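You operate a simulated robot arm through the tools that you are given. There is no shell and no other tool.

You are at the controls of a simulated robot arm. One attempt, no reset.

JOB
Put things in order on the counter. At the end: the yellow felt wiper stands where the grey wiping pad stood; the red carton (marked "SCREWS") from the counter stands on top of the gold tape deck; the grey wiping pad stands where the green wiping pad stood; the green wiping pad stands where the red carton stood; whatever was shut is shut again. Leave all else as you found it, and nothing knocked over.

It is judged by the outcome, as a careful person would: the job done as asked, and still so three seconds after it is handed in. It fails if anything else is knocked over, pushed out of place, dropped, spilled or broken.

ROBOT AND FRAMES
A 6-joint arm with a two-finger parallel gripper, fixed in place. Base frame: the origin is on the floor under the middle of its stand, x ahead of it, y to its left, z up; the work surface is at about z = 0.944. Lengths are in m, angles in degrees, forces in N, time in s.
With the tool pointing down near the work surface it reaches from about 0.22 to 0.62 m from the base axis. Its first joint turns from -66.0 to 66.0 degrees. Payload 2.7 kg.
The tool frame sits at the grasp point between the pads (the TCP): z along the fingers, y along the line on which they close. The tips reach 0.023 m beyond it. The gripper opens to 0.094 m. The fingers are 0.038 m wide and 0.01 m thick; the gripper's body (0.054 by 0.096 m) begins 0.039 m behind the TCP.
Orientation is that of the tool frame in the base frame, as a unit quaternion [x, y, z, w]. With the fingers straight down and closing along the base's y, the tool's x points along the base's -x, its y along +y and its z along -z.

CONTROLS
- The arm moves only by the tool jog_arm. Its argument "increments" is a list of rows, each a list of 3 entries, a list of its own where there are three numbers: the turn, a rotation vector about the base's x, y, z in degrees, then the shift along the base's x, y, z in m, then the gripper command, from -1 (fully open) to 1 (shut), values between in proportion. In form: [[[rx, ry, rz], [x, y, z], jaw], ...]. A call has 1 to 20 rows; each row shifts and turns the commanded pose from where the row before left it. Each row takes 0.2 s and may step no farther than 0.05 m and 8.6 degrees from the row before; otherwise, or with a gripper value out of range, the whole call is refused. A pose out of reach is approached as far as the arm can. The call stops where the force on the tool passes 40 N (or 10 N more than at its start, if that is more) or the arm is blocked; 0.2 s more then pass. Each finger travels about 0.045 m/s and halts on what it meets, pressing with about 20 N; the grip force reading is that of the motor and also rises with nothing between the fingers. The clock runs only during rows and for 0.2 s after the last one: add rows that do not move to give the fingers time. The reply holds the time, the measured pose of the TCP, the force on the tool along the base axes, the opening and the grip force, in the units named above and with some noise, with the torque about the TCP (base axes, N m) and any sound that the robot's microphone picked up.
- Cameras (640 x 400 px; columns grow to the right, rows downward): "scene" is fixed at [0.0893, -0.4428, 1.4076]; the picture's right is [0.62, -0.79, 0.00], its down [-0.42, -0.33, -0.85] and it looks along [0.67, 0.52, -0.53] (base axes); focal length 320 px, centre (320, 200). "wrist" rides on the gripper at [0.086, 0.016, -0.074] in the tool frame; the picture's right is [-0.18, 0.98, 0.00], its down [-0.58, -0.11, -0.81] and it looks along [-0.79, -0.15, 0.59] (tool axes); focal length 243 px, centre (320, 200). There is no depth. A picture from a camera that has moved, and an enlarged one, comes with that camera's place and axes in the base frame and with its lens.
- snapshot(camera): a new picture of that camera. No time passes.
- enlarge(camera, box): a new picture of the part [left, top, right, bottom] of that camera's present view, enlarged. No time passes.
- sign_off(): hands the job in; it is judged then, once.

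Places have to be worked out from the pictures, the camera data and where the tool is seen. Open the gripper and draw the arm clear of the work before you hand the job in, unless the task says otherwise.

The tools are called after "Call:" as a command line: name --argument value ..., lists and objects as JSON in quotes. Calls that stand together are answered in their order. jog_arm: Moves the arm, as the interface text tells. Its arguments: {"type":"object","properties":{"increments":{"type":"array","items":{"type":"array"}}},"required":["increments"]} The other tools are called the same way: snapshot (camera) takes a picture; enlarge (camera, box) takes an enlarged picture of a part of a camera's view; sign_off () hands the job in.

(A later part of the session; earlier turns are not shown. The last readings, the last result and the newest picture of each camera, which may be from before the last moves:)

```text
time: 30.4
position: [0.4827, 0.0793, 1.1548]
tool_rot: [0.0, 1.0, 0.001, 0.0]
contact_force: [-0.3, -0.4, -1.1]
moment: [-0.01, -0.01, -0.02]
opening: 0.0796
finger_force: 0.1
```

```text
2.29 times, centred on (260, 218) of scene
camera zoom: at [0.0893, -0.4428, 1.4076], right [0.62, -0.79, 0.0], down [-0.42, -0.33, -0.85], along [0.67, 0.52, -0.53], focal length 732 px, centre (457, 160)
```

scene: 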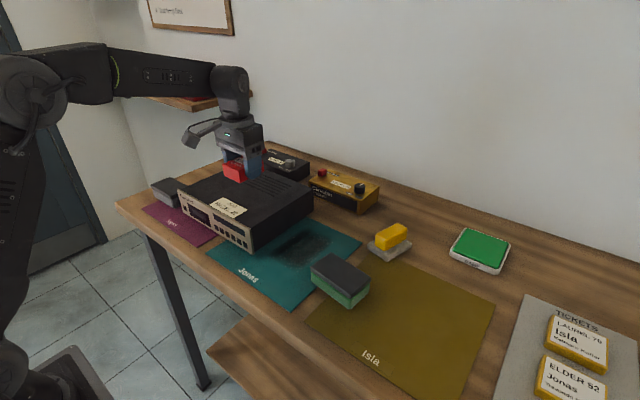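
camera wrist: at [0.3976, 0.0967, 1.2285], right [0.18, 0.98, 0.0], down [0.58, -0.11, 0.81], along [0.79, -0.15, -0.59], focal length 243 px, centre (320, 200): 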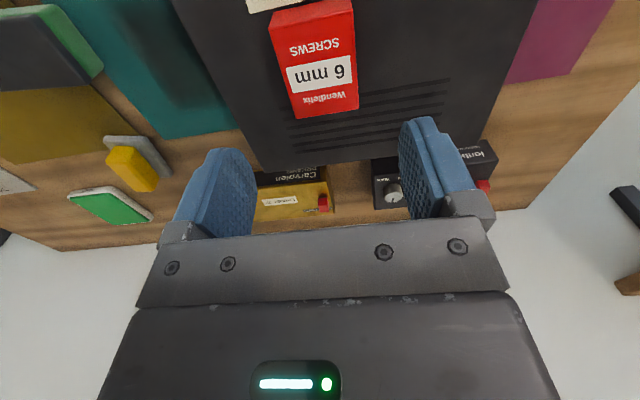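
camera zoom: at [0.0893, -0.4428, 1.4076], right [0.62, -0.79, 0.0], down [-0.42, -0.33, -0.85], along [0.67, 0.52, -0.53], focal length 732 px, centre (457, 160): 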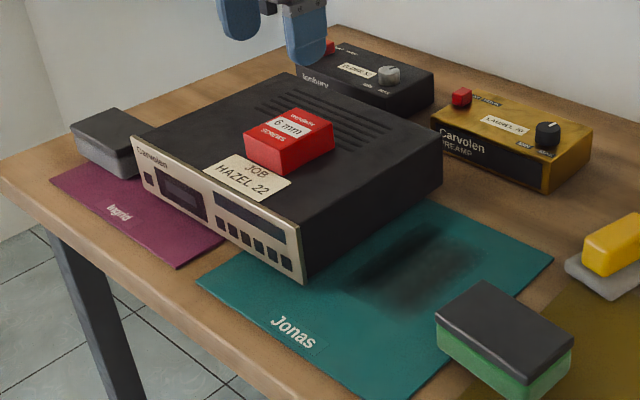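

The carton stands on the deck between label and vents. Next the green pad at (0.452, −0.206), yaw about −6°: I rotate the tool −96° so the fingers close across its short side, moving above it.

Call:
jog_arm --increments '[[[0, 0, -8.033], [-0.0026, -0.02375, -0.003], -1], [[0, 0, -8.033], [-0.0026, -0.02375, -0.003], -1], [[0, 0, -8.033], [-0.0026, -0.02375, -0.003], -1], [[0, 0, -8.033], [-0.0026, -0.02375, -0.003], -1], [[0, 0, -8.033], [-0.0026, -0.02375, -0.003], -1], [[0, 0, -8.033], [-0.0026, -0.02375, -0.003], -1], [[0, 0, -8.033], [-0.0026, -0.02375, -0.003], -1], [[0, 0, -8.033], [-0.0026, -0.02375, -0.003], -1], [[0, 0, -8.033], [-0.0026, -0.02375, -0.003], -1], [[0, 0, -8.033], [-0.0026, -0.02375, -0.003], -1], [[0, 0, -8.033], [-0.0026, -0.02375, -0.003], -1], [[0, 0, -8.033], [-0.0026, -0.02375, -0.003], -1], [[0, 0, 0], [0, 0, 0], -1]]'

Call:
snapshot --camera "wrist"

Call:
snapshot --camera "scene"

```text
time: 33.2
position: [0.4525, -0.2061, 1.115]
tool_rot: [0.746, 0.666, 0.0, -0.001]
contact_force: [0.3, 0.0, 0.4]
moment: [0.04, -0.01, -0.02]
opening: 0.094
finger_force: 0.0
```

```text
taken
camera wrist: at [0.479, -0.1224, 1.1899], right [0.96, -0.29, 0.0], down [-0.17, -0.57, 0.81], along [-0.24, -0.77, -0.59], focal length 243 px, centre (320, 200)
```

wrist: 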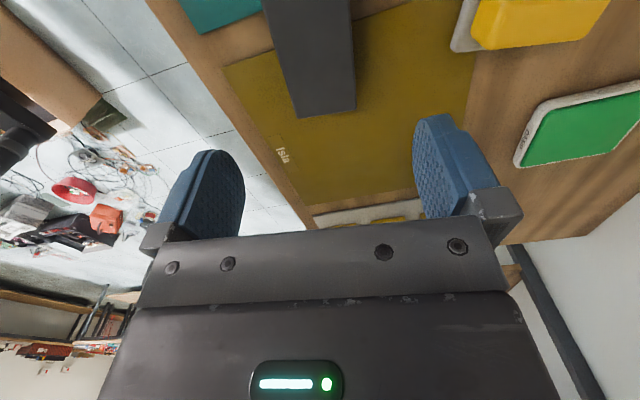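

```text
taken
```

scene: 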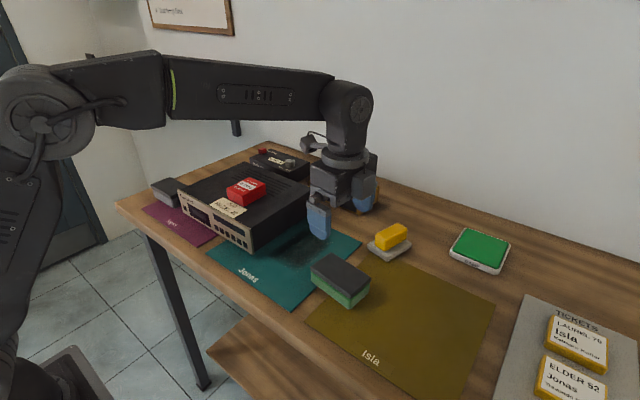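

Aligned over the green pad (recheck gives the pad's centreline within a millimetre or two). Descending with the jaws wide.

Call:
jog_arm --increments '[[[0, 0, 0], [0, 0, -0.03], -1], [[0, 0, 0], [0, 0, -0.035], -1], [[0, 0, 0], [0, 0, -0.03], -1], [[0, 0, 0], [0, 0, -0.025], -1], [[0, 0, 0], [0, 0, -0.015], -1], [[0, 0, 0], [0, 0, -0.01], -1], [[0, 0, 0], [0, 0, 0], -1]]'

Call:
snapshot --camera "wrist"

Call:
enlarge --camera "scene" --box '[270, 190, 430, 320]'

```text
time: 34.8
position: [0.4534, -0.2057, 0.9698]
tool_rot: [0.746, 0.666, 0.0, 0.0]
contact_force: [-0.3, 0.8, -0.3]
moment: [0.02, 0.02, 0.03]
opening: 0.094
finger_force: 0.0
```

```text
taken
camera wrist: at [0.4794, -0.1214, 1.0454], right [0.96, -0.29, 0.0], down [-0.17, -0.57, 0.81], along [-0.24, -0.77, -0.59], focal length 243 px, centre (320, 200)
```

wrist: 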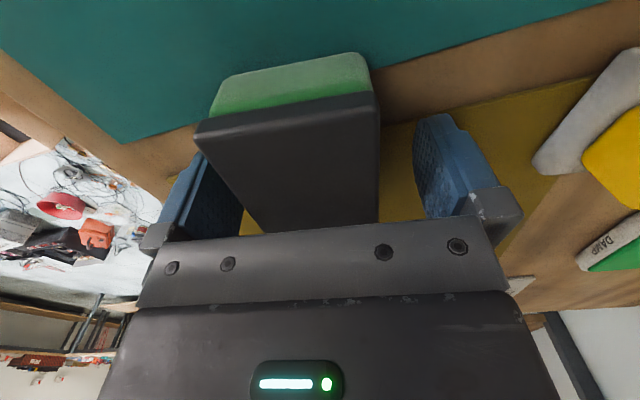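

```text
3.08 times, centred on (350, 255) of scene
camera zoom: at [0.0893, -0.4428, 1.4076], right [0.62, -0.79, 0.0], down [-0.42, -0.33, -0.85], along [0.67, 0.52, -0.53], focal length 986 px, centre (228, 31)
```

zoom: 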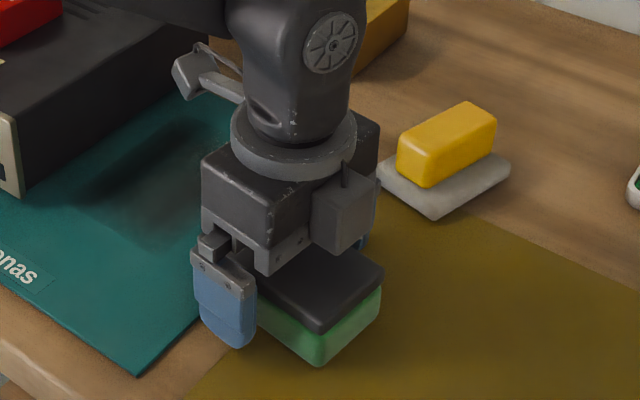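

Fingers straddle the pad with clearance on both sides. Closing on it.

Call:
jog_arm --increments '[[[0, 0, 0], [0, 0, 0], -0.4], [[0, 0, 0], [0, 0, 0], 0], [[0, 0, 0], [0, 0, 0], 0.5], [[0, 0, 0], [0, 0, 0], 1], [[0, 0, 0], [0, 0, 0], 1], [[0, 0, 0], [0, 0, 0], 1], [[0, 0, 0], [0, 0, 0], 1]]'

Call:
snapshot --camera "wrist"

```text
time: 36.4
position: [0.4536, -0.2056, 0.9715]
tool_rot: [0.745, 0.667, 0.0, 0.001]
contact_force: [-1.1, 0.5, -0.2]
moment: [0.01, 0.01, 0.0]
opening: 0.0597
finger_force: 20.3
```

```text
taken
camera wrist: at [0.4794, -0.1214, 1.0456], right [0.96, -0.29, 0.0], down [-0.17, -0.57, 0.81], along [-0.24, -0.77, -0.59], focal length 243 px, centre (320, 200)
```

wrist: 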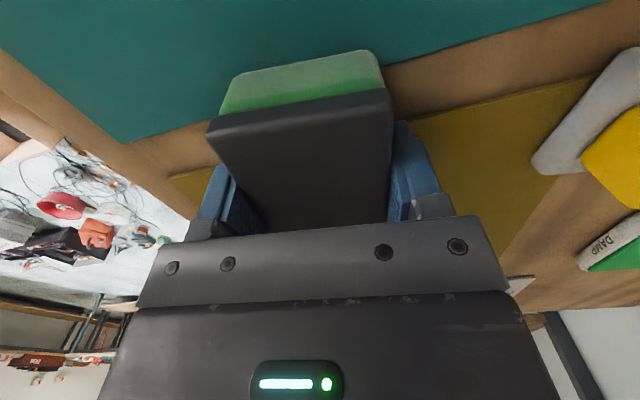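

Gripped (0.0597 m). Lifting slowly in tiny steps first.

Call:
jog_arm --increments '[[[0, 0, 0], [0, 0, 0.002], 1], [[0, 0, 0], [0, 0, 0.003], 1], [[0, 0, 0], [0, 0, 0.004], 1], [[0, 0, 0], [0, 0, 0.004], 1], [[0, 0, 0], [0, 0, 0.005], 1], [[0, 0, 0], [0, 0, 0.005], 1], [[0, 0, 0], [0, 0, 0], 1]]'

Call:
snapshot --camera "wrist"

Call:
enlarge --camera "scene" --box '[270, 190, 430, 320]'

```text
time: 38.0
position: [0.4528, -0.2071, 0.9941]
tool_rot: [0.746, 0.666, 0.0, 0.001]
contact_force: [-0.6, -0.1, -0.6]
moment: [0.01, 0.01, 0.01]
opening: 0.0596
finger_force: 20.3
```

```text
taken
camera wrist: at [0.4792, -0.1219, 1.068], right [0.96, -0.29, 0.0], down [-0.17, -0.57, 0.81], along [-0.24, -0.77, -0.59], focal length 243 px, centre (320, 200)
```

wrist: 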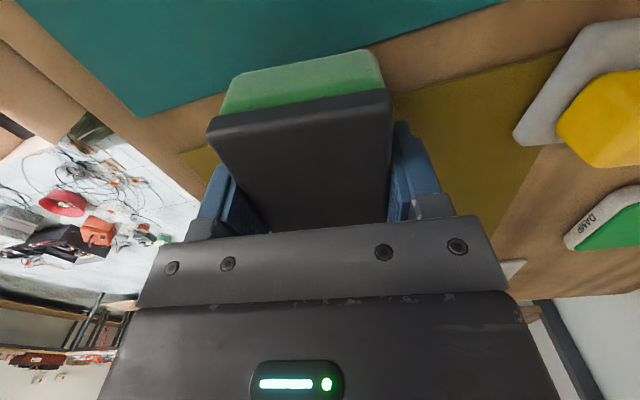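

```text
3.08 times, centred on (350, 255) of scene
camera zoom: at [0.0893, -0.4428, 1.4076], right [0.62, -0.79, 0.0], down [-0.42, -0.33, -0.85], along [0.67, 0.52, -0.53], focal length 986 px, centre (228, 31)
```

zoom: 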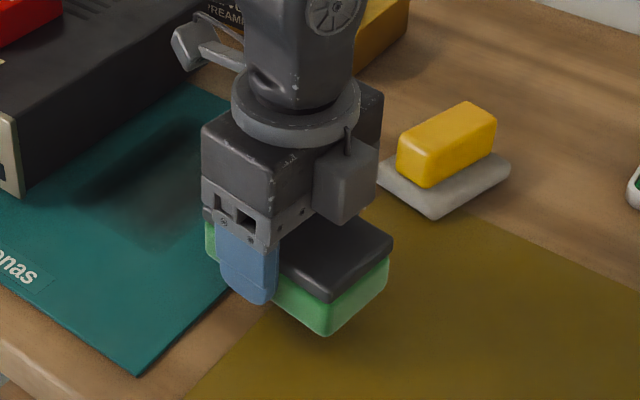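

The pad is securely held. Carrying it to the carton's old spot (0.510, −0.3695), squaring the yaw on the way.

Call:
jog_arm --increments '[[[0, 0, 0], [0, 0, 0.008], 1], [[0, 0, 0], [0, -0.004, 0.01], 1], [[0, 0, 0.8], [0.003, -0.01, 0.01], 1], [[0, 0, 0.8], [0.005, -0.0145, 0.005], 1], [[0, 0, 0.8], [0.006, -0.017, 0], 1], [[0, 0, 0.8], [0.006, -0.017, 0], 1], [[0, 0, 0.8], [0.006, -0.017, 0], 1], [[0, 0, 0.8], [0.006, -0.017, 0], 1], [[0, 0, 0.8], [0.006, -0.017, 0], 1], [[0, 0, 0.8], [0.006, -0.017, 0], 1], [[0, 0, 0], [0.006, -0.015, 0], 1], [[0, 0, 0], [0.004, -0.011, 0], 1], [[0, 0, 0], [0.003, -0.007, 0], 1], [[0, 0, 0], [0, 0, 0], 1]]'

Call:
snapshot --camera "wrist"

Call:
snapshot --camera "scene"

```text
time: 41.0
position: [0.5069, -0.3689, 1.0257]
tool_rot: [0.707, 0.707, 0.0, 0.001]
contact_force: [-0.3, -0.6, -0.2]
moment: [0.02, 0.0, 0.01]
opening: 0.0597
finger_force: 20.2
out of reach, approached as far as the arm can: row 13
```

```text
taken
camera wrist: at [0.5227, -0.2815, 1.1005], right [0.98, -0.18, 0.0], down [-0.11, -0.58, 0.81], along [-0.15, -0.79, -0.59], focal length 243 px, centre (320, 200)
```

wrist: 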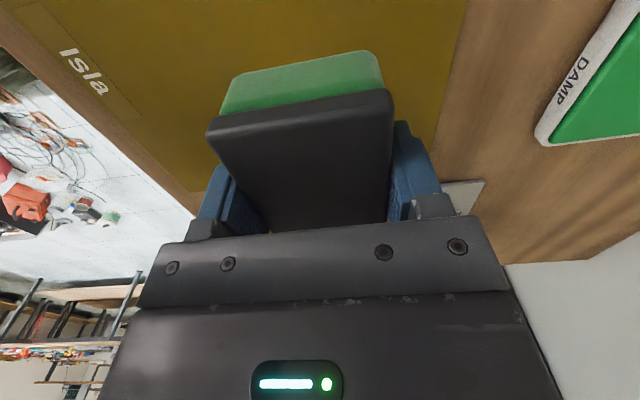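

```text
taken
```

scene: 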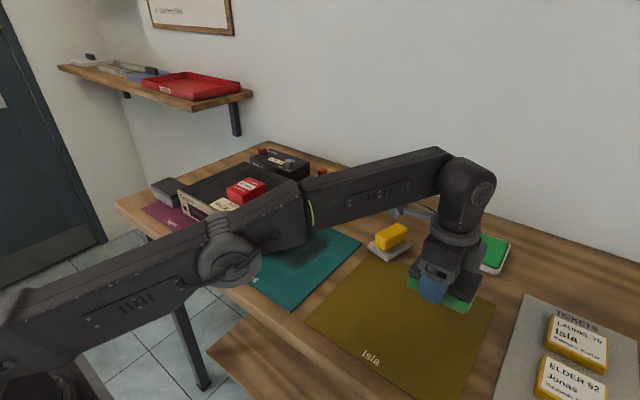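

Over the spot. Lowering, with a small x correction once lower where the reach is better.

Call:
jog_arm --increments '[[[0, 0, 0], [0, 0, -0.01], 1], [[0, 0, 0], [0, 0, -0.015], 1], [[0, 0, 0], [0.0015, -0.001, -0.012], 1], [[0, 0, 0], [0.002, -0.001, -0.008], 1], [[0, 0, 0], [0, 0, -0.004], 1], [[0, 0, 0], [0, 0, 0], 1]]'

Call:
snapshot --camera "wrist"

Call:
enlarge --camera "scene" --box '[380, 220, 500, 340]'

```text
time: 42.4
position: [0.5092, -0.37, 0.9765]
tool_rot: [0.707, 0.707, 0.0, 0.0]
contact_force: [-0.9, -0.3, -0.5]
moment: [0.02, 0.0, -0.01]
opening: 0.0595
finger_force: 20.2
```

```text
taken
camera wrist: at [0.5254, -0.2828, 1.0505], right [0.98, -0.18, 0.0], down [-0.11, -0.58, 0.81], along [-0.15, -0.79, -0.59], focal length 243 px, centre (320, 200)
```

wrist: 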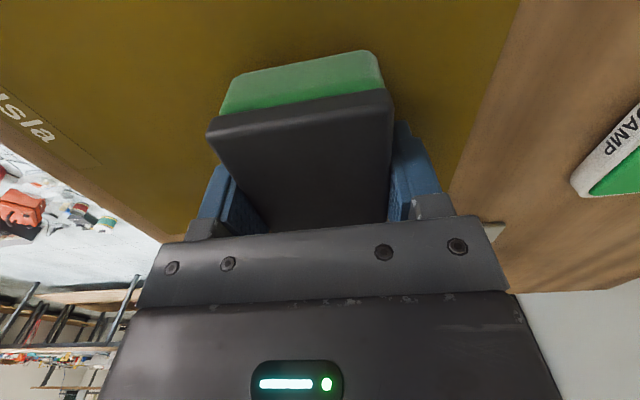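

```text
3.33 times, centred on (440, 280) of scene
camera zoom: at [0.0893, -0.4428, 1.4076], right [0.62, -0.79, 0.0], down [-0.42, -0.33, -0.85], along [0.67, 0.52, -0.53], focal length 1068 px, centre (-80, -67)
```

zoom: 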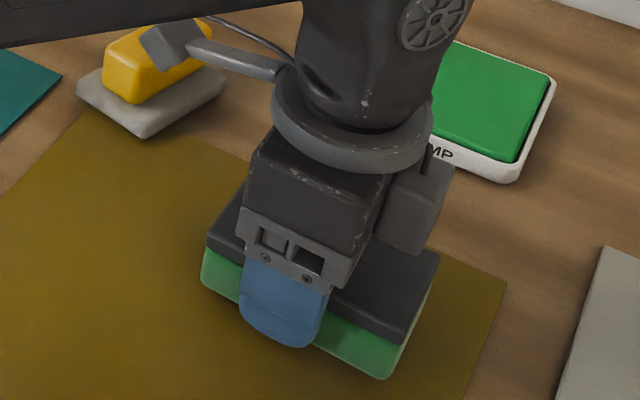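

Creeping down to contact.

Call:
jog_arm --increments '[[[0, 0, 0], [0, 0, -0.0015], 1], [[0, 0, 0], [0, 0, -0.0015], 1], [[0, 0, 0], [0, 0, -0.0015], 1], [[0, 0, 0], [0, 0, 0], 1]]'

```text
time: 43.4
position: [0.5091, -0.3692, 0.9724]
tool_rot: [0.707, 0.707, 0.0, 0.0]
contact_force: [-0.4, 0.0, 0.2]
moment: [-0.01, -0.02, 0.01]
opening: 0.0597
finger_force: 19.8
```

Call:
jog_arm --increments '[[[0, 0, 0], [0, 0, -0.001], 1], [[0, 0, 0], [0, 0, -0.001], 1], [[0, 0, 0], [0, 0, 0], 1]]'

```text
time: 44.2
position: [0.5092, -0.3684, 0.9715]
tool_rot: [0.706, 0.708, 0.0, 0.001]
contact_force: [-1.5, 2.2, 10.4]
moment: [0.28, 0.24, 0.0]
opening: 0.0595
finger_force: 20.0
```

Contact at 10 N — the pad is seated. Opening and rising.

Call:
jog_arm --increments '[[[0, 0, 0], [0, 0, 0.0008], 0], [[0, 0, 0], [0, 0, 0], -0.4], [[0, 0, 0], [0, 0, 0], -0.8], [[0, 0, 0], [0, 0, 0], -0.8], [[0, 0, 0], [0, 0, 0], -0.8], [[0, 0, 0], [0, 0, 0.01], -0.8], [[0, 0, 0], [0, 0, 0.02], -0.8], [[0, 0, 0], [-0.005, 0.005, 0.03], -0.8], [[0, 0, 0], [-0.01, 0.01, 0.03], -0.8], [[0, 0, 0], [-0.01, 0.015, 0.03], -0.8], [[0, 0, 0], [-0.015, 0.02, 0.03], -0.8]]'

Call:
snapshot --camera "scene"

Call:
snapshot --camera "wrist"

```text
time: 46.6
position: [0.4696, -0.3191, 1.1201]
tool_rot: [0.707, 0.707, 0.0, 0.0]
contact_force: [0.3, 0.3, 0.5]
moment: [0.01, 0.01, 0.03]
opening: 0.0845
finger_force: 0.1
```

```text
taken
```

scene: 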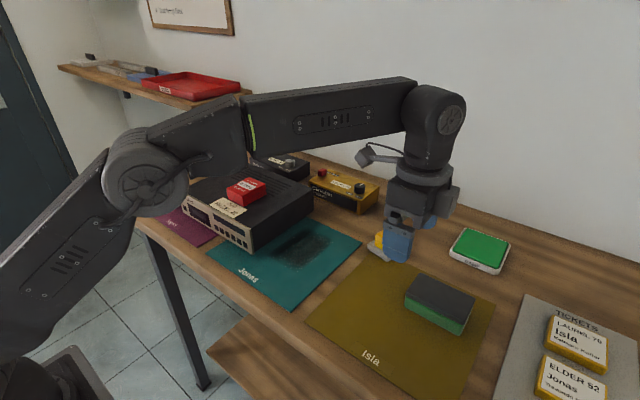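

```text
taken
camera wrist: at [0.4855, -0.2321, 1.1953], right [0.98, -0.18, 0.0], down [-0.11, -0.58, 0.81], along [-0.15, -0.79, -0.59], focal length 243 px, centre (320, 200)
```

wrist: 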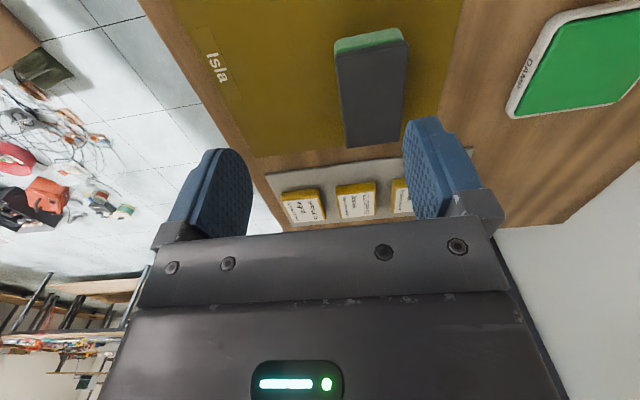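

Green pad is at the carton's old place. Now the grey pad on the far left: traverse high over the deck to above it (about 0.431, 0.336) and look.

Call:
jog_arm --increments '[[[0, 0, 0], [-0.001, 0.03, 0.02], -0.8], [[0, 0, 0], [-0.002, 0.04, 0.015], -0.8], [[0, 0, 0], [-0.002, 0.044, 0.01], -0.8], [[0, 0, 0], [-0.002, 0.044, 0.01], -0.8], [[0, 0, 0], [-0.003, 0.044, 0.01], -0.8], [[0, 0, 0], [-0.003, 0.044, 0.01], -0.8], [[0, 0, 0], [-0.003, 0.044, 0.005], -0.8], [[0, 0, 0], [-0.003, 0.044, 0], -0.8], [[0, 0, 0], [-0.003, 0.044, 0], -0.8], [[0, 0, 0], [-0.003, 0.044, 0], -0.8], [[0, 0, 0], [-0.003, 0.044, 0], -0.8], [[0, 0, 0], [-0.003, 0.044, 0], -0.8], [[0, 0, 0], [-0.003, 0.044, 0], -0.8], [[0, 0, 0], [-0.003, 0.044, 0], -0.9], [[0, 0, 0], [-0.002, 0.03, 0], -1], [[0, 0, 0], [0, 0.028, 0], -1], [[0, 0, 0], [0, 0, 0], -1]]'

Call:
snapshot --camera "wrist"

Call:
snapshot --camera "scene"

```text
time: 50.2
position: [0.43, 0.3363, 1.1999]
tool_rot: [0.707, 0.707, 0.001, -0.001]
contact_force: [0.4, -0.6, -0.2]
moment: [0.01, 0.02, -0.01]
opening: 0.0939
finger_force: 0.0
```

```text
taken
camera wrist: at [0.4468, 0.4231, 1.2742], right [0.98, -0.18, 0.0], down [-0.11, -0.58, 0.81], along [-0.15, -0.79, -0.59], focal length 243 px, centre (320, 200)
```

wrist: 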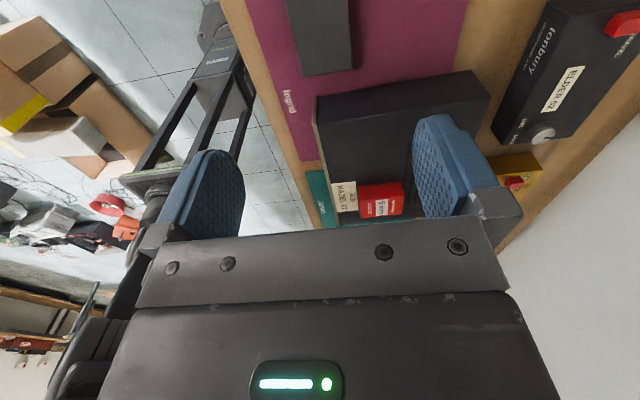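

```text
taken
```

scene: 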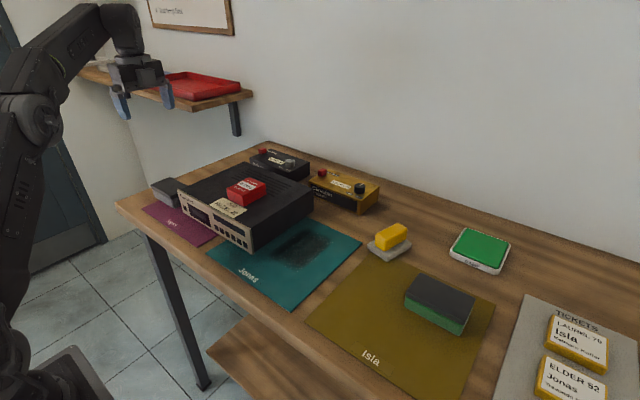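

Call:
enlarge --camera "wrist" --box '[240, 0, 400, 100]'

Call:
enlarge --camera "scene" --box '[140, 160, 220, 220]'

```text
4.00 times, centred on (320, 50) of wrist
camera zoom: at [0.4468, 0.4231, 1.2742], right [0.98, -0.18, 0.0], down [-0.11, -0.58, 0.81], along [-0.15, -0.79, -0.59], focal length 970 px, centre (320, 800)
```

zoom: 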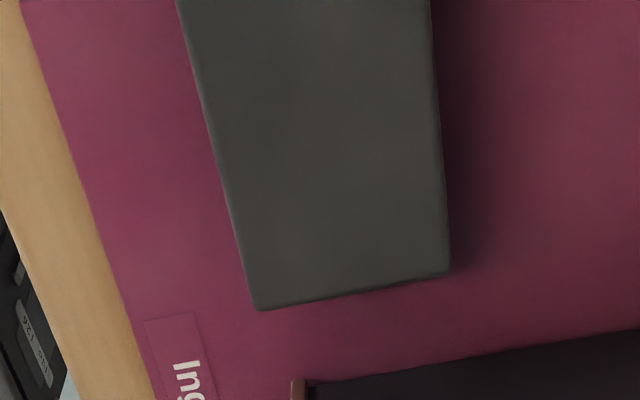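

```text
6.67 times, centred on (180, 190) of scene
camera zoom: at [0.0893, -0.4428, 1.4076], right [0.62, -0.79, 0.0], down [-0.42, -0.33, -0.85], along [0.67, 0.52, -0.53], focal length 2135 px, centre (1253, 267)
```

zoom: 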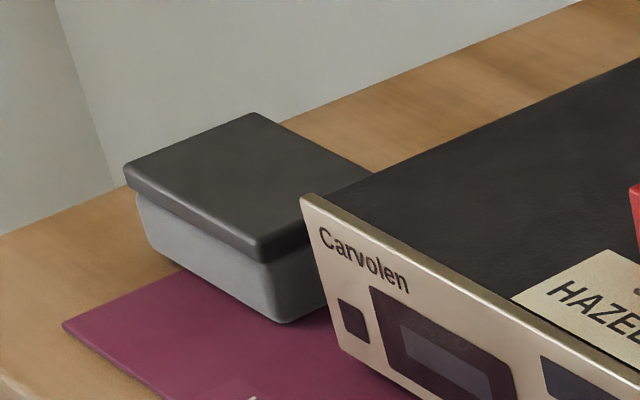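

Grey pad: centre about (0.4305, 0.333), yaw ≈ 0–1°, clear of the deck's left side (y≈0.245). Descending around it.

Call:
jog_arm --increments '[[[0, 0, 0.7], [0, -0.004, -0.03], -1], [[0, 0, 0], [0, 0, -0.04], -1], [[0, 0, 0], [0, 0, -0.04], -1], [[0, 0, 0], [0, 0, -0.04], -1], [[0, 0, 0], [0, 0, -0.03], -1], [[0, 0, 0], [0, 0, -0.02], -1], [[0, 0, 0], [0, 0, 0], -1]]'

Call:
snapshot --camera "wrist"

Call:
enlarge --camera "scene" --box '[100, 90, 260, 230]'

```text
time: 51.8
position: [0.43, 0.3326, 1.0001]
tool_rot: [0.703, 0.712, 0.0, 0.0]
contact_force: [0.4, 1.2, 0.1]
moment: [0.03, 0.02, -0.02]
opening: 0.094
finger_force: 0.1
```

```text
taken
camera wrist: at [0.4456, 0.4198, 1.074], right [0.99, -0.17, 0.0], down [-0.1, -0.58, 0.81], along [-0.14, -0.79, -0.59], focal length 243 px, centre (320, 200)
```

wrist: 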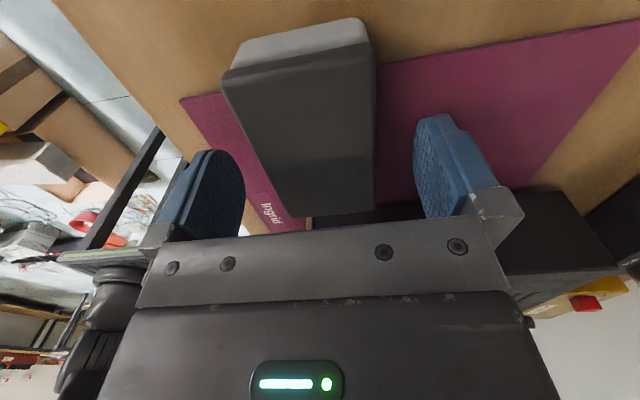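

```text
2.86 times, centred on (180, 160) of scene
camera zoom: at [0.0893, -0.4428, 1.4076], right [0.62, -0.79, 0.0], down [-0.42, -0.33, -0.85], along [0.67, 0.52, -0.53], focal length 915 px, centre (720, 314)
```

zoom: 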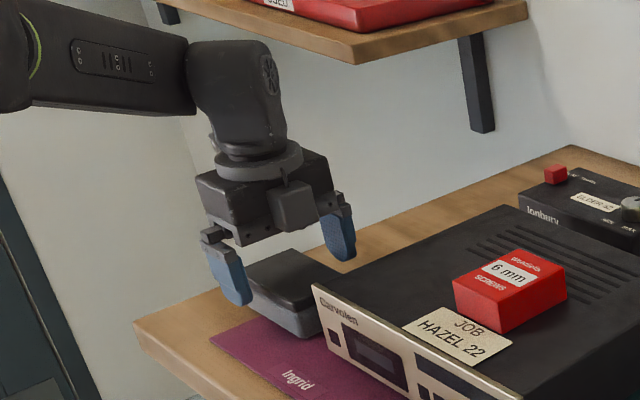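

Pad is centred between the fingers (pad centre ≈ 0.429, 0.3295). Finishing the descent and closing.

Call:
jog_arm --increments '[[[0, 0, 0], [0.0005, -0.003, -0.012], -1], [[0, 0, 0], [0, 0, -0.012], -1], [[0, 0, 0], [0, 0, -0.006], -1], [[0, 0, 0], [0, 0, 0], -1], [[0, 0, 0], [0, 0, 0], -0.4], [[0, 0, 0], [0, 0, 0], 0], [[0, 0, 0], [0, 0, 0], 0.5], [[0, 0, 0], [0, 0, 0], 1], [[0, 0, 0], [0, 0, 0], 1], [[0, 0, 0], [0, 0, 0], 1], [[0, 0, 0], [0, 0, 0], 1]]'

Call:
snapshot --camera "wrist"

```text
time: 54.2
position: [0.4305, 0.3293, 0.9699]
tool_rot: [0.703, 0.711, -0.001, 0.0]
contact_force: [-0.5, -0.6, -0.4]
moment: [-0.05, 0.0, 0.02]
opening: 0.0595
finger_force: 20.2
```

```text
taken
camera wrist: at [0.4454, 0.4161, 1.0446], right [0.99, -0.17, 0.0], down [-0.1, -0.58, 0.81], along [-0.14, -0.79, -0.59], focal length 243 px, centre (320, 200)
```

wrist: 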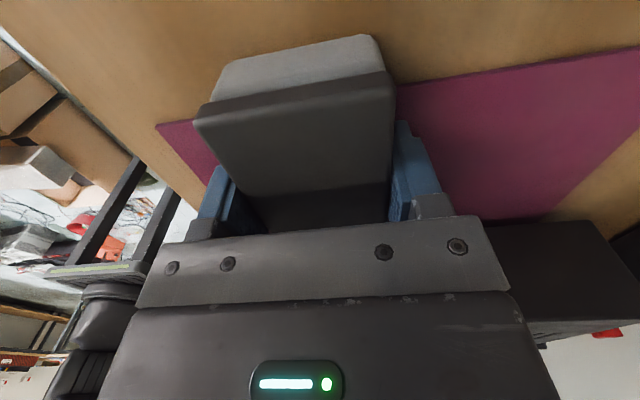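

Gripped (0.0595 m). Lifting slowly.

Call:
jog_arm --increments '[[[0, 0, 0], [0, 0, 0.002], 1], [[0, 0, 0], [0, 0, 0.003], 1], [[0, 0, 0], [0, 0, 0.004], 1], [[0, 0, 0], [0, 0, 0.005], 1], [[0, 0, 0], [0, 0, 0.006], 1], [[0, 0, 0], [0, 0, 0.008], 1], [[0, 0, 0], [0, 0, 0.01], 1], [[0, 0, 0], [0, 0, 0.01], 1], [[0, 0, 0], [0, 0, 0], 1]]'

Call:
snapshot --camera "wrist"

Call:
enlarge --camera "scene" --box '[100, 90, 260, 230]'

```text
time: 56.2
position: [0.4322, 0.3306, 1.02]
tool_rot: [0.703, 0.711, 0.0, 0.0]
contact_force: [0.2, 0.3, -0.2]
moment: [0.0, 0.01, 0.02]
opening: 0.0597
finger_force: 19.7
```

```text
taken
camera wrist: at [0.4464, 0.4168, 1.0943], right [0.99, -0.17, 0.0], down [-0.1, -0.58, 0.81], along [-0.14, -0.79, -0.59], focal length 243 px, centre (320, 200)
```

wrist: 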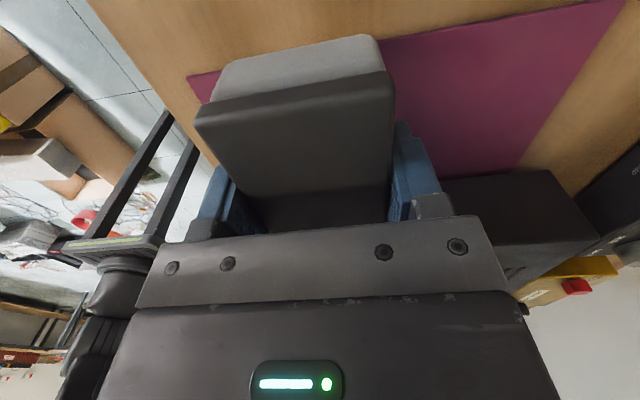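

```text
2.86 times, centred on (180, 160) of scene
camera zoom: at [0.0893, -0.4428, 1.4076], right [0.62, -0.79, 0.0], down [-0.42, -0.33, -0.85], along [0.67, 0.52, -0.53], focal length 915 px, centre (720, 314)
```

zoom: 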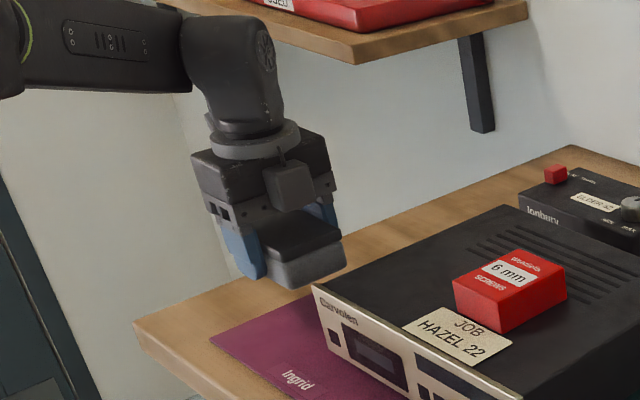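

Held well. Raising to z≈1.13 and moving right over the deck.

Call:
jog_arm --increments '[[[0, 0, 0], [0, 0, 0.012], 1], [[0, 0, 0], [0, 0, 0.016], 1], [[0, 0, 0], [0, 0, 0.02], 1], [[0, 0, 0], [0, 0, 0.02], 1], [[0, 0, 0], [0, -0.003, 0.018], 1], [[0, 0, 0], [0, -0.008, 0.014], 1], [[0, 0, 0], [0, -0.014, 0.008], 1], [[0, 0, 0], [0, -0.02, 0.004], 1], [[0, 0, -0.5], [0.001, -0.025, 0], 1], [[0, 0, -0.5], [0.001, -0.027, 0], 1], [[0, 0, -0.5], [0.001, -0.027, 0], 1], [[0, 0, -0.5], [0.001, -0.027, 0], 1], [[0, 0, -0.5], [0.001, -0.027, 0], 1], [[0, 0, -0.5], [0.001, -0.027, 0], 1], [[0, 0, -0.5], [0.001, -0.027, 0], 1], [[0, 0, -0.5], [0.001, -0.027, 0], 1], [[0, 0, -0.5], [0.001, -0.027, 0], 1], [[0, 0, -0.5], [0.001, -0.027, 0], 1], [[0, 0, -0.5], [0.001, -0.027, 0], 1], [[0, 0, -0.5], [0.001, -0.027, 0], 1]]'

```text
time: 60.4
position: [0.4453, -0.0374, 1.1273]
tool_rot: [0.738, 0.674, 0.0, -0.001]
contact_force: [-0.2, 0.1, 0.3]
moment: [0.02, 0.01, 0.0]
opening: 0.0596
finger_force: 20.4
```

Call:
jog_arm --increments '[[[0, 0, -0.5], [0.001, -0.027, 0], 1], [[0, 0, -0.5], [0.001, -0.027, 0], 1], [[0, 0, 0], [0.001, -0.027, 0], 1], [[0, 0, 0], [0.001, -0.026, 0], 1], [[0, 0, 0], [0.001, -0.022, 0], 1], [[0, 0, 0], [0, -0.018, 0], 1], [[0, 0, 0], [0, -0.013, -0.004], 1], [[0, 0, 0], [0, -0.008, -0.008], 1], [[0, 0, 0], [0, -0.004, -0.012], 1], [[0, 0, 0], [0, 0, -0.015], 1], [[0, 0, 0], [0, 0, -0.018], 1], [[0, 0, 0], [0, 0, -0.02], 1], [[0, 0, 0], [0, 0, 0], 1]]'

Call:
snapshot --camera "wrist"

Call:
snapshot --camera "scene"

```text
time: 63.2
position: [0.4478, -0.209, 1.0519]
tool_rot: [0.745, 0.667, 0.0, 0.0]
contact_force: [-0.2, 0.2, -0.4]
moment: [0.0, 0.03, 0.01]
opening: 0.0596
finger_force: 19.9
```

```text
taken
camera wrist: at [0.474, -0.1249, 1.1263], right [0.96, -0.29, 0.0], down [-0.17, -0.57, 0.81], along [-0.23, -0.77, -0.59], focal length 243 px, centre (320, 200)
```

wrist: 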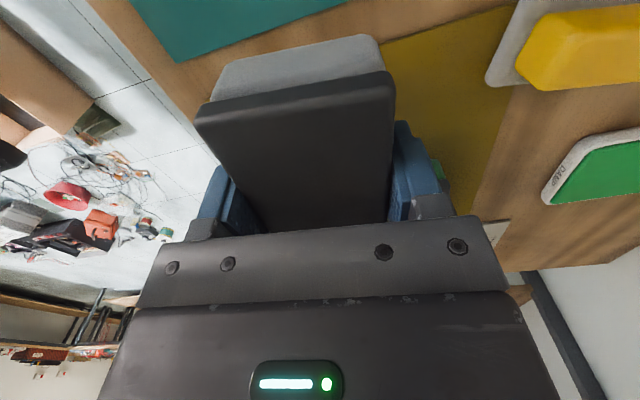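

```text
taken
```

scene: 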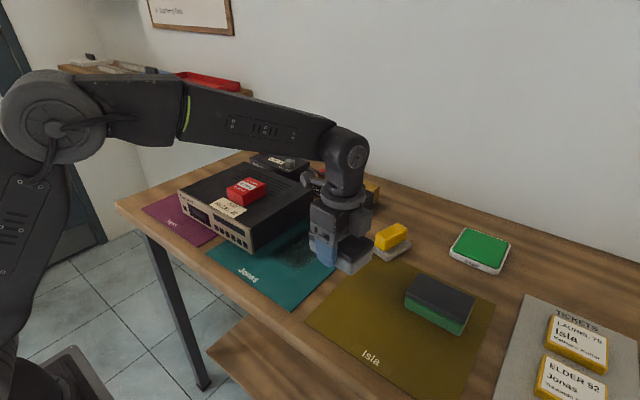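

Nearly over the green pad's old spot; small correction and lower to just above contact.

Call:
jog_arm --increments '[[[0, 0, 0], [0.0014, -0.0012, -0.015], 1], [[0, 0, 0], [0, 0, -0.02], 1], [[0, 0, 0], [0, 0, -0.02], 1], [[0, 0, 0], [0, 0, -0.012], 1], [[0, 0, 0], [0, 0, -0.007], 1], [[0, 0, 0], [0, 0, -0.003], 1], [[0, 0, 0], [0, 0, 0], 1]]'

```text
time: 64.8
position: [0.4493, -0.2093, 0.9774]
tool_rot: [0.745, 0.667, 0.001, 0.001]
contact_force: [-0.8, 0.1, -1.2]
moment: [0.01, 0.01, 0.02]
opening: 0.0598
finger_force: 20.2
```

Call:
jog_arm --increments '[[[0, 0, 0], [0, 0, -0.0015], 1], [[0, 0, 0], [0, 0, -0.0015], 1], [[0, 0, 0], [0, 0, -0.001], 1], [[0, 0, 0], [0, 0, 0], 1]]'

```text
time: 65.8
position: [0.4492, -0.2099, 0.9707]
tool_rot: [0.745, 0.667, 0.0, 0.0]
contact_force: [0.1, 0.8, -0.7]
moment: [0.02, -0.01, 0.01]
opening: 0.0597
finger_force: 19.9
```

Call:
jog_arm --increments '[[[0, 0, 0], [0, 0, -0.001], 1], [[0, 0, 0], [0, 0, -0.001], 1], [[0, 0, 0], [0, 0, 0], 1]]'

```text
time: 66.6
position: [0.4491, -0.2099, 0.9705]
tool_rot: [0.745, 0.667, 0.001, 0.0]
contact_force: [0.9, -0.6, -1.0]
moment: [-0.01, 0.0, 0.02]
opening: 0.0597
finger_force: 19.6
```

Call:
jog_arm --increments '[[[0, 0, 0], [0, 0, -0.001], 1], [[0, 0, 0], [0, 0, 0], 1]]'

Call:
enlarge --camera "scene" --box '[290, 220, 390, 310]'

```text
time: 67.2
position: [0.4494, -0.2107, 0.9701]
tool_rot: [0.745, 0.667, 0.0, 0.0]
contact_force: [-0.6, 0.0, 1.5]
moment: [0.0, 0.0, 0.0]
opening: 0.0599
finger_force: 19.8
```

```text
4.44 times, centred on (340, 265) of scene
camera zoom: at [0.0893, -0.4428, 1.4076], right [0.62, -0.79, 0.0], down [-0.42, -0.33, -0.85], along [0.67, 0.52, -0.53], focal length 1424 px, centre (231, -89)
```

zoom: 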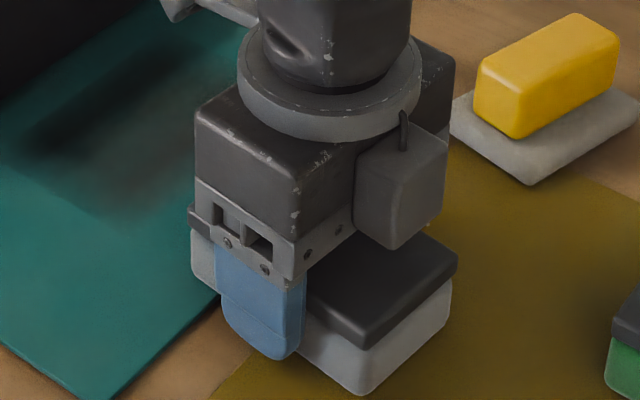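

Call:
jog_arm --increments '[[[0, 0, 0], [0, 0, -0.0008], 1], [[0, 0, 0], [0, 0, 0], 1]]'

```text
time: 67.8
position: [0.4486, -0.2103, 0.9704]
tool_rot: [0.745, 0.668, 0.0, 0.0]
contact_force: [-4.6, 2.0, 9.2]
moment: [0.22, 0.15, 0.04]
opening: 0.0595
finger_force: 20.2
```

Contact at 9 N — seated. Releasing and rising.

Call:
jog_arm --increments '[[[0, 0, 0], [0, 0, 0.0006], 0], [[0, 0, 0], [0, 0, 0], -0.4], [[0, 0, 0], [0, 0, 0], -0.8], [[0, 0, 0], [0, 0, 0], -0.8], [[0, 0, 0], [0, 0, 0], -0.8], [[0, 0, 0], [0, 0, 0.01], -0.8], [[0, 0, 0], [0, 0, 0.02], -0.8], [[0, 0, 0], [0, 0, 0.03], -0.8], [[0, 0, 0], [0, 0, 0.04], -0.8], [[0, 0, 0], [0, 0, 0.04], -0.8], [[0, 0, 0], [0, 0, 0], -0.8]]'

Call:
snapshot --camera "wrist"

Call:
snapshot --camera "scene"

```text
time: 70.2
position: [0.4484, -0.2115, 1.1122]
tool_rot: [0.744, 0.668, 0.0, -0.001]
contact_force: [0.9, -0.7, -0.1]
moment: [0.01, 0.05, -0.03]
opening: 0.0848
finger_force: 0.1
```

```text
taken
camera wrist: at [0.4739, -0.1261, 1.1865], right [0.96, -0.29, 0.0], down [-0.17, -0.57, 0.81], along [-0.23, -0.77, -0.59], focal length 243 px, centre (320, 200)
```

wrist: 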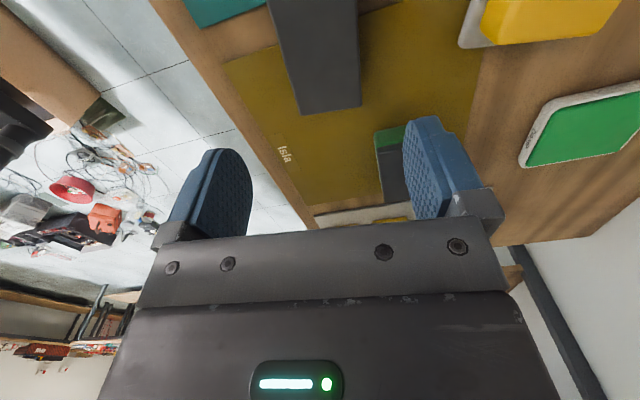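

```text
taken
```

scene: 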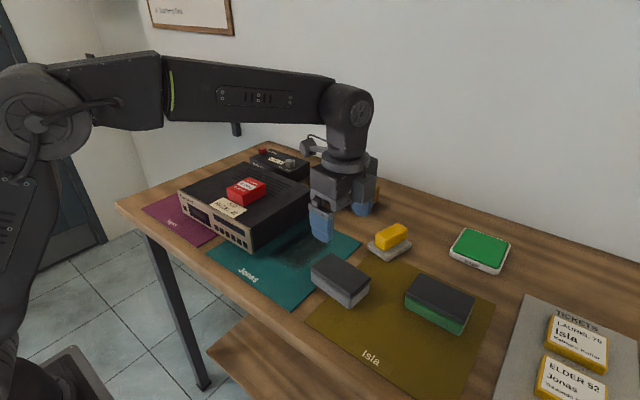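

Grey pad now stands exactly where the green one was. Next the yellow wiper (centre ≈ 0.611, −0.228, long axis about −12.5°). I rotate the tool back to yaw −12.5° and hover just short of it to measure.

Call:
jog_arm --increments '[[[0, 0, 8.38], [0.003, 0, 0.004], -0.6], [[0, 0, 8.38], [0.005, 0, 0.004], -0.6], [[0, 0, 8.38], [0.007, 0, 0.002], -0.6], [[0, 0, 8.38], [0.008, 0, 0], -0.6], [[0, 0, 8.38], [0.008, 0, 0], -0.6], [[0, 0, 8.38], [0.008, 0, 0], -0.6], [[0, 0, 8.38], [0.008, 0, 0], -0.6], [[0, 0, 8.38], [0.008, 0, 0], -0.6], [[0, 0, 8.38], [0.008, 0, 0], -0.6], [[0, 0, 8.38], [0.008, 0, 0], -0.6], [[0, 0, 0], [0, 0, 0], -0.6]]'

Call:
snapshot --camera "wrist"

Call:
snapshot --camera "scene"

```text
time: 72.6
position: [0.5205, -0.211, 1.1192]
tool_rot: [0.106, 0.994, 0.0, 0.0]
contact_force: [-0.8, 0.6, 0.4]
moment: [0.03, -0.02, 0.01]
opening: 0.0753
finger_force: 0.1
```

```text
taken
camera wrist: at [0.4394, -0.1758, 1.194], right [0.39, 0.92, 0.0], down [0.54, -0.23, 0.81], along [0.74, -0.31, -0.59], focal length 243 px, centre (320, 200)
```

wrist: 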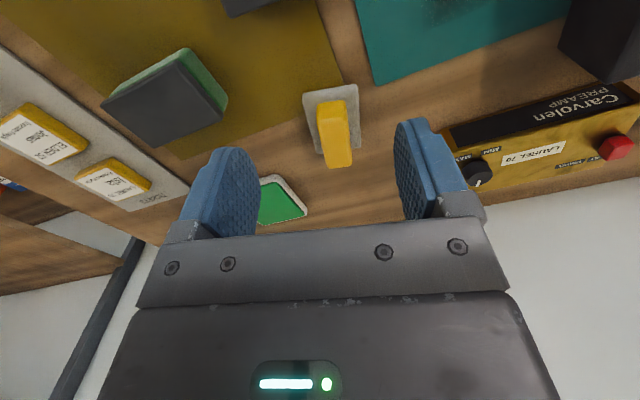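

```text
taken
```

scene: 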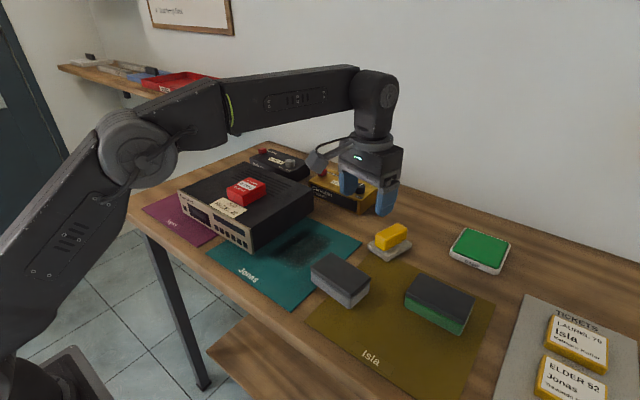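

Call:
enlarge --camera "wrist" --box '[280, 70, 392, 180]'

```text
3.64 times, centred on (336, 125) of wrist
camera zoom: at [0.4394, -0.1758, 1.194], right [0.39, 0.92, 0.0], down [0.54, -0.23, 0.81], along [0.74, -0.31, -0.59], focal length 882 px, centre (262, 473)
```

zoom: 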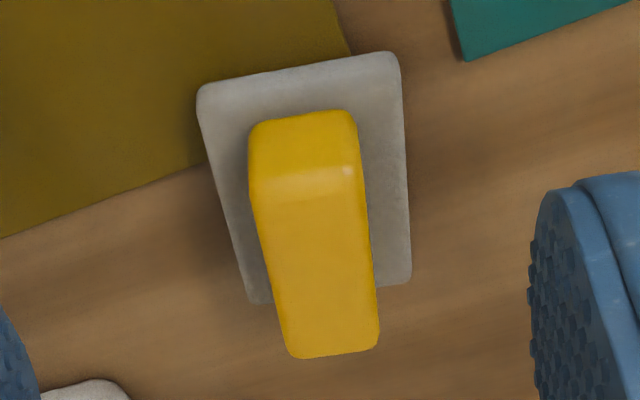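

Wiper: centre (0.611, −0.2285), yaw −12°, handle ≈0.031 wide, from x≈0.58 to 0.645, top z≈0.984, sole top ≈0.957. It's at the edge of reach, so I tilt the fingers ~10° outward and move over the near part of the handle at z≈1.03.

Call:
jog_arm --increments '[[[-0.525, -2.44, 0], [0.0154, -0.0032, -0.018], -0.4], [[-0.525, -2.44, 0], [0.0154, -0.0032, -0.018], -0.4], [[-0.525, -2.44, 0], [0.0154, -0.0032, -0.018], -0.4], [[-0.525, -2.44, 0], [0.0154, -0.0032, -0.018], -0.4], [[0, 0, 0], [0.0154, -0.0032, -0.018], -0.4], [[0, 0, 0], [0, 0, 0], -0.4]]'

Call:
snapshot --camera "wrist"

Call:
enlarge --camera "scene" --box '[300, 140, 480, 290]'

```text
time: 74.0
position: [0.5973, -0.2271, 1.0309]
tool_rot: [0.108, 0.99, -0.009, 0.087]
contact_force: [-0.6, 0.5, -0.1]
moment: [0.01, -0.02, -0.03]
opening: 0.0657
finger_force: 0.2
```

```text
taken
camera wrist: at [0.5059, -0.189, 1.0892], right [0.39, 0.92, 0.03], down [0.4, -0.2, 0.9], along [0.83, -0.34, -0.44], focal length 243 px, centre (320, 200)
```

wrist: 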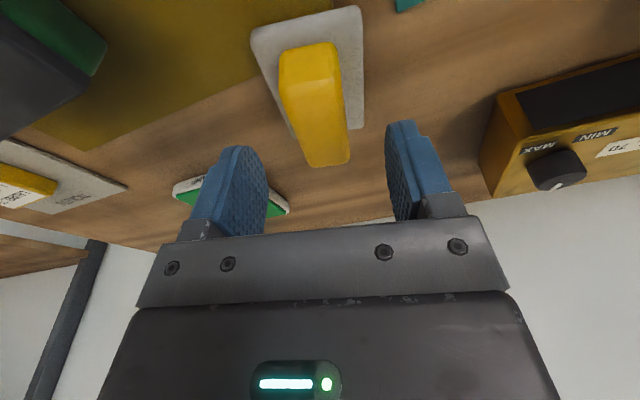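

```text
2.67 times, centred on (390, 215) of scene
camera zoom: at [0.0893, -0.4428, 1.4076], right [0.62, -0.79, 0.0], down [-0.42, -0.33, -0.85], along [0.67, 0.52, -0.53], focal length 854 px, centre (133, 160)
```

zoom: 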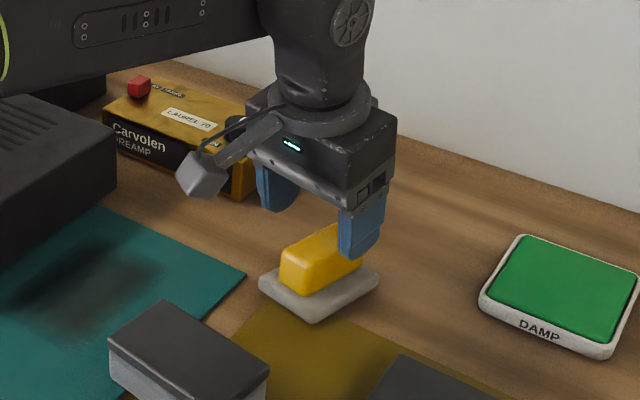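

Reach is fine with the tilt, and the handle is centred between the fingers. Descending to z≈0.987 (tips just above the sole).

Call:
jog_arm --increments '[[[0, 0, 0], [0.002, -0.0005, -0.015], -0.4], [[0, 0, 0], [0.002, -0.0005, -0.015], -0.4], [[0, 0, 0], [0, 0, -0.01], -0.4], [[0, 0, 0], [0, 0, -0.004], -0.4], [[0, 0, 0], [0, 0, 0], -0.4]]'

Call:
snapshot --camera "wrist"

Call:
enlarge --camera "scene" --box '[340, 180, 440, 270]'

```text
time: 75.2
position: [0.6016, -0.2286, 0.9861]
tool_rot: [0.108, 0.99, -0.01, 0.087]
contact_force: [0.3, 0.2, -0.3]
moment: [-0.05, -0.05, 0.03]
opening: 0.0662
finger_force: 0.1
```

```text
taken
camera wrist: at [0.5094, -0.1913, 1.0439], right [0.39, 0.92, 0.03], down [0.4, -0.2, 0.9], along [0.83, -0.34, -0.44], focal length 243 px, centre (320, 200)
```

wrist: 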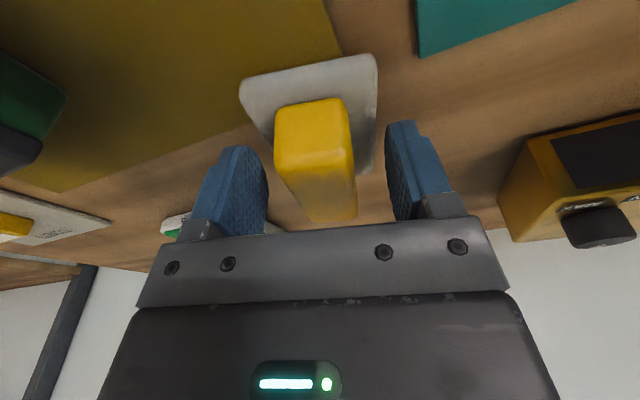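

```text
4.44 times, centred on (390, 225) of scene
camera zoom: at [0.0893, -0.4428, 1.4076], right [0.62, -0.79, 0.0], down [-0.42, -0.33, -0.85], along [0.67, 0.52, -0.53], focal length 1424 px, centre (9, 89)
```

zoom: 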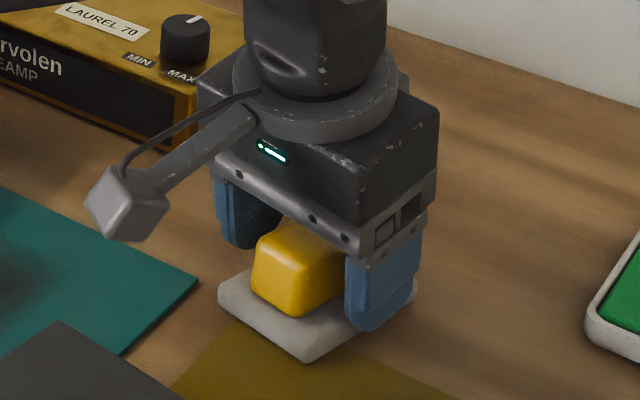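

Fingers straddle the handle just above the sole. Closing.

Call:
jog_arm --increments '[[[0, 0, 0], [0, 0, 0], 0], [[0, 0, 0], [0, 0, 0], 0.3], [[0, 0, 0], [0, 0, 0], 0.6], [[0, 0, 0], [0, 0, 0], 1], [[0, 0, 0], [0, 0, 0], 1], [[0, 0, 0], [0, 0, 0], 1], [[0, 0, 0], [0, 0, 0], 1]]'

Call:
snapshot --camera "wrist"

```text
time: 76.8
position: [0.6011, -0.2281, 0.9853]
tool_rot: [0.107, 0.99, -0.01, 0.086]
contact_force: [0.6, -0.1, 1.0]
moment: [-0.07, 0.03, 0.0]
opening: 0.0316
finger_force: 19.9
```

```text
taken
camera wrist: at [0.5093, -0.1912, 1.0441], right [0.39, 0.92, 0.03], down [0.4, -0.2, 0.9], along [0.83, -0.34, -0.44], focal length 243 px, centre (320, 200)
```

wrist: 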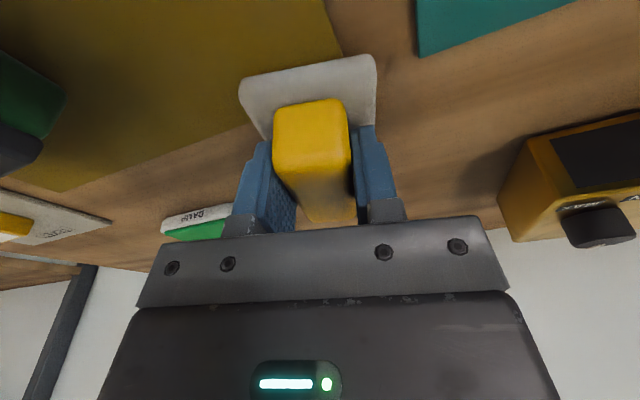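

Handle gripped (0.0316 m). Lifting slowly, straight up first.

Call:
jog_arm --increments '[[[0, 0, 0], [0, 0, 0.002], 1], [[0, 0, 0], [0, 0, 0.003], 1], [[0, 0, 0], [0, 0, 0.003], 1], [[0, 0, 0], [0, 0, 0.004], 1], [[0, 0, 0], [0, 0, 0.005], 1], [[0, 0, 0], [0, 0, 0.005], 1], [[0, 0, 0], [0, 0, 0], 1]]'

Call:
snapshot --camera "wrist"

Call:
enlarge --camera "scene" --box '[340, 180, 440, 270]'

```text
time: 78.4
position: [0.602, -0.2268, 1.0072]
tool_rot: [0.109, 0.99, -0.01, 0.086]
contact_force: [0.6, -0.2, -0.9]
moment: [0.0, 0.03, -0.02]
opening: 0.0315
finger_force: 19.7
```

```text
taken
camera wrist: at [0.5095, -0.1896, 1.066], right [0.39, 0.92, 0.03], down [0.4, -0.2, 0.9], along [0.83, -0.34, -0.44], focal length 243 px, centre (320, 200)
```

wrist: 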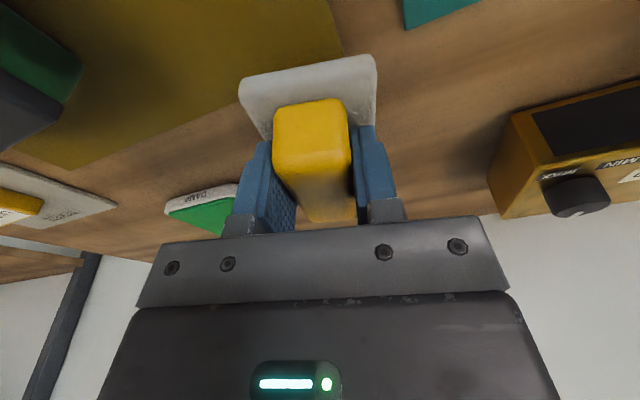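

```text
4.44 times, centred on (390, 225) of scene
camera zoom: at [0.0893, -0.4428, 1.4076], right [0.62, -0.79, 0.0], down [-0.42, -0.33, -0.85], along [0.67, 0.52, -0.53], focal length 1424 px, centre (9, 89)
```

zoom: 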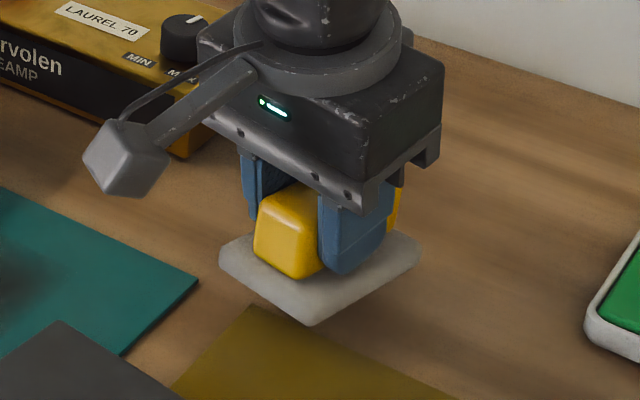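

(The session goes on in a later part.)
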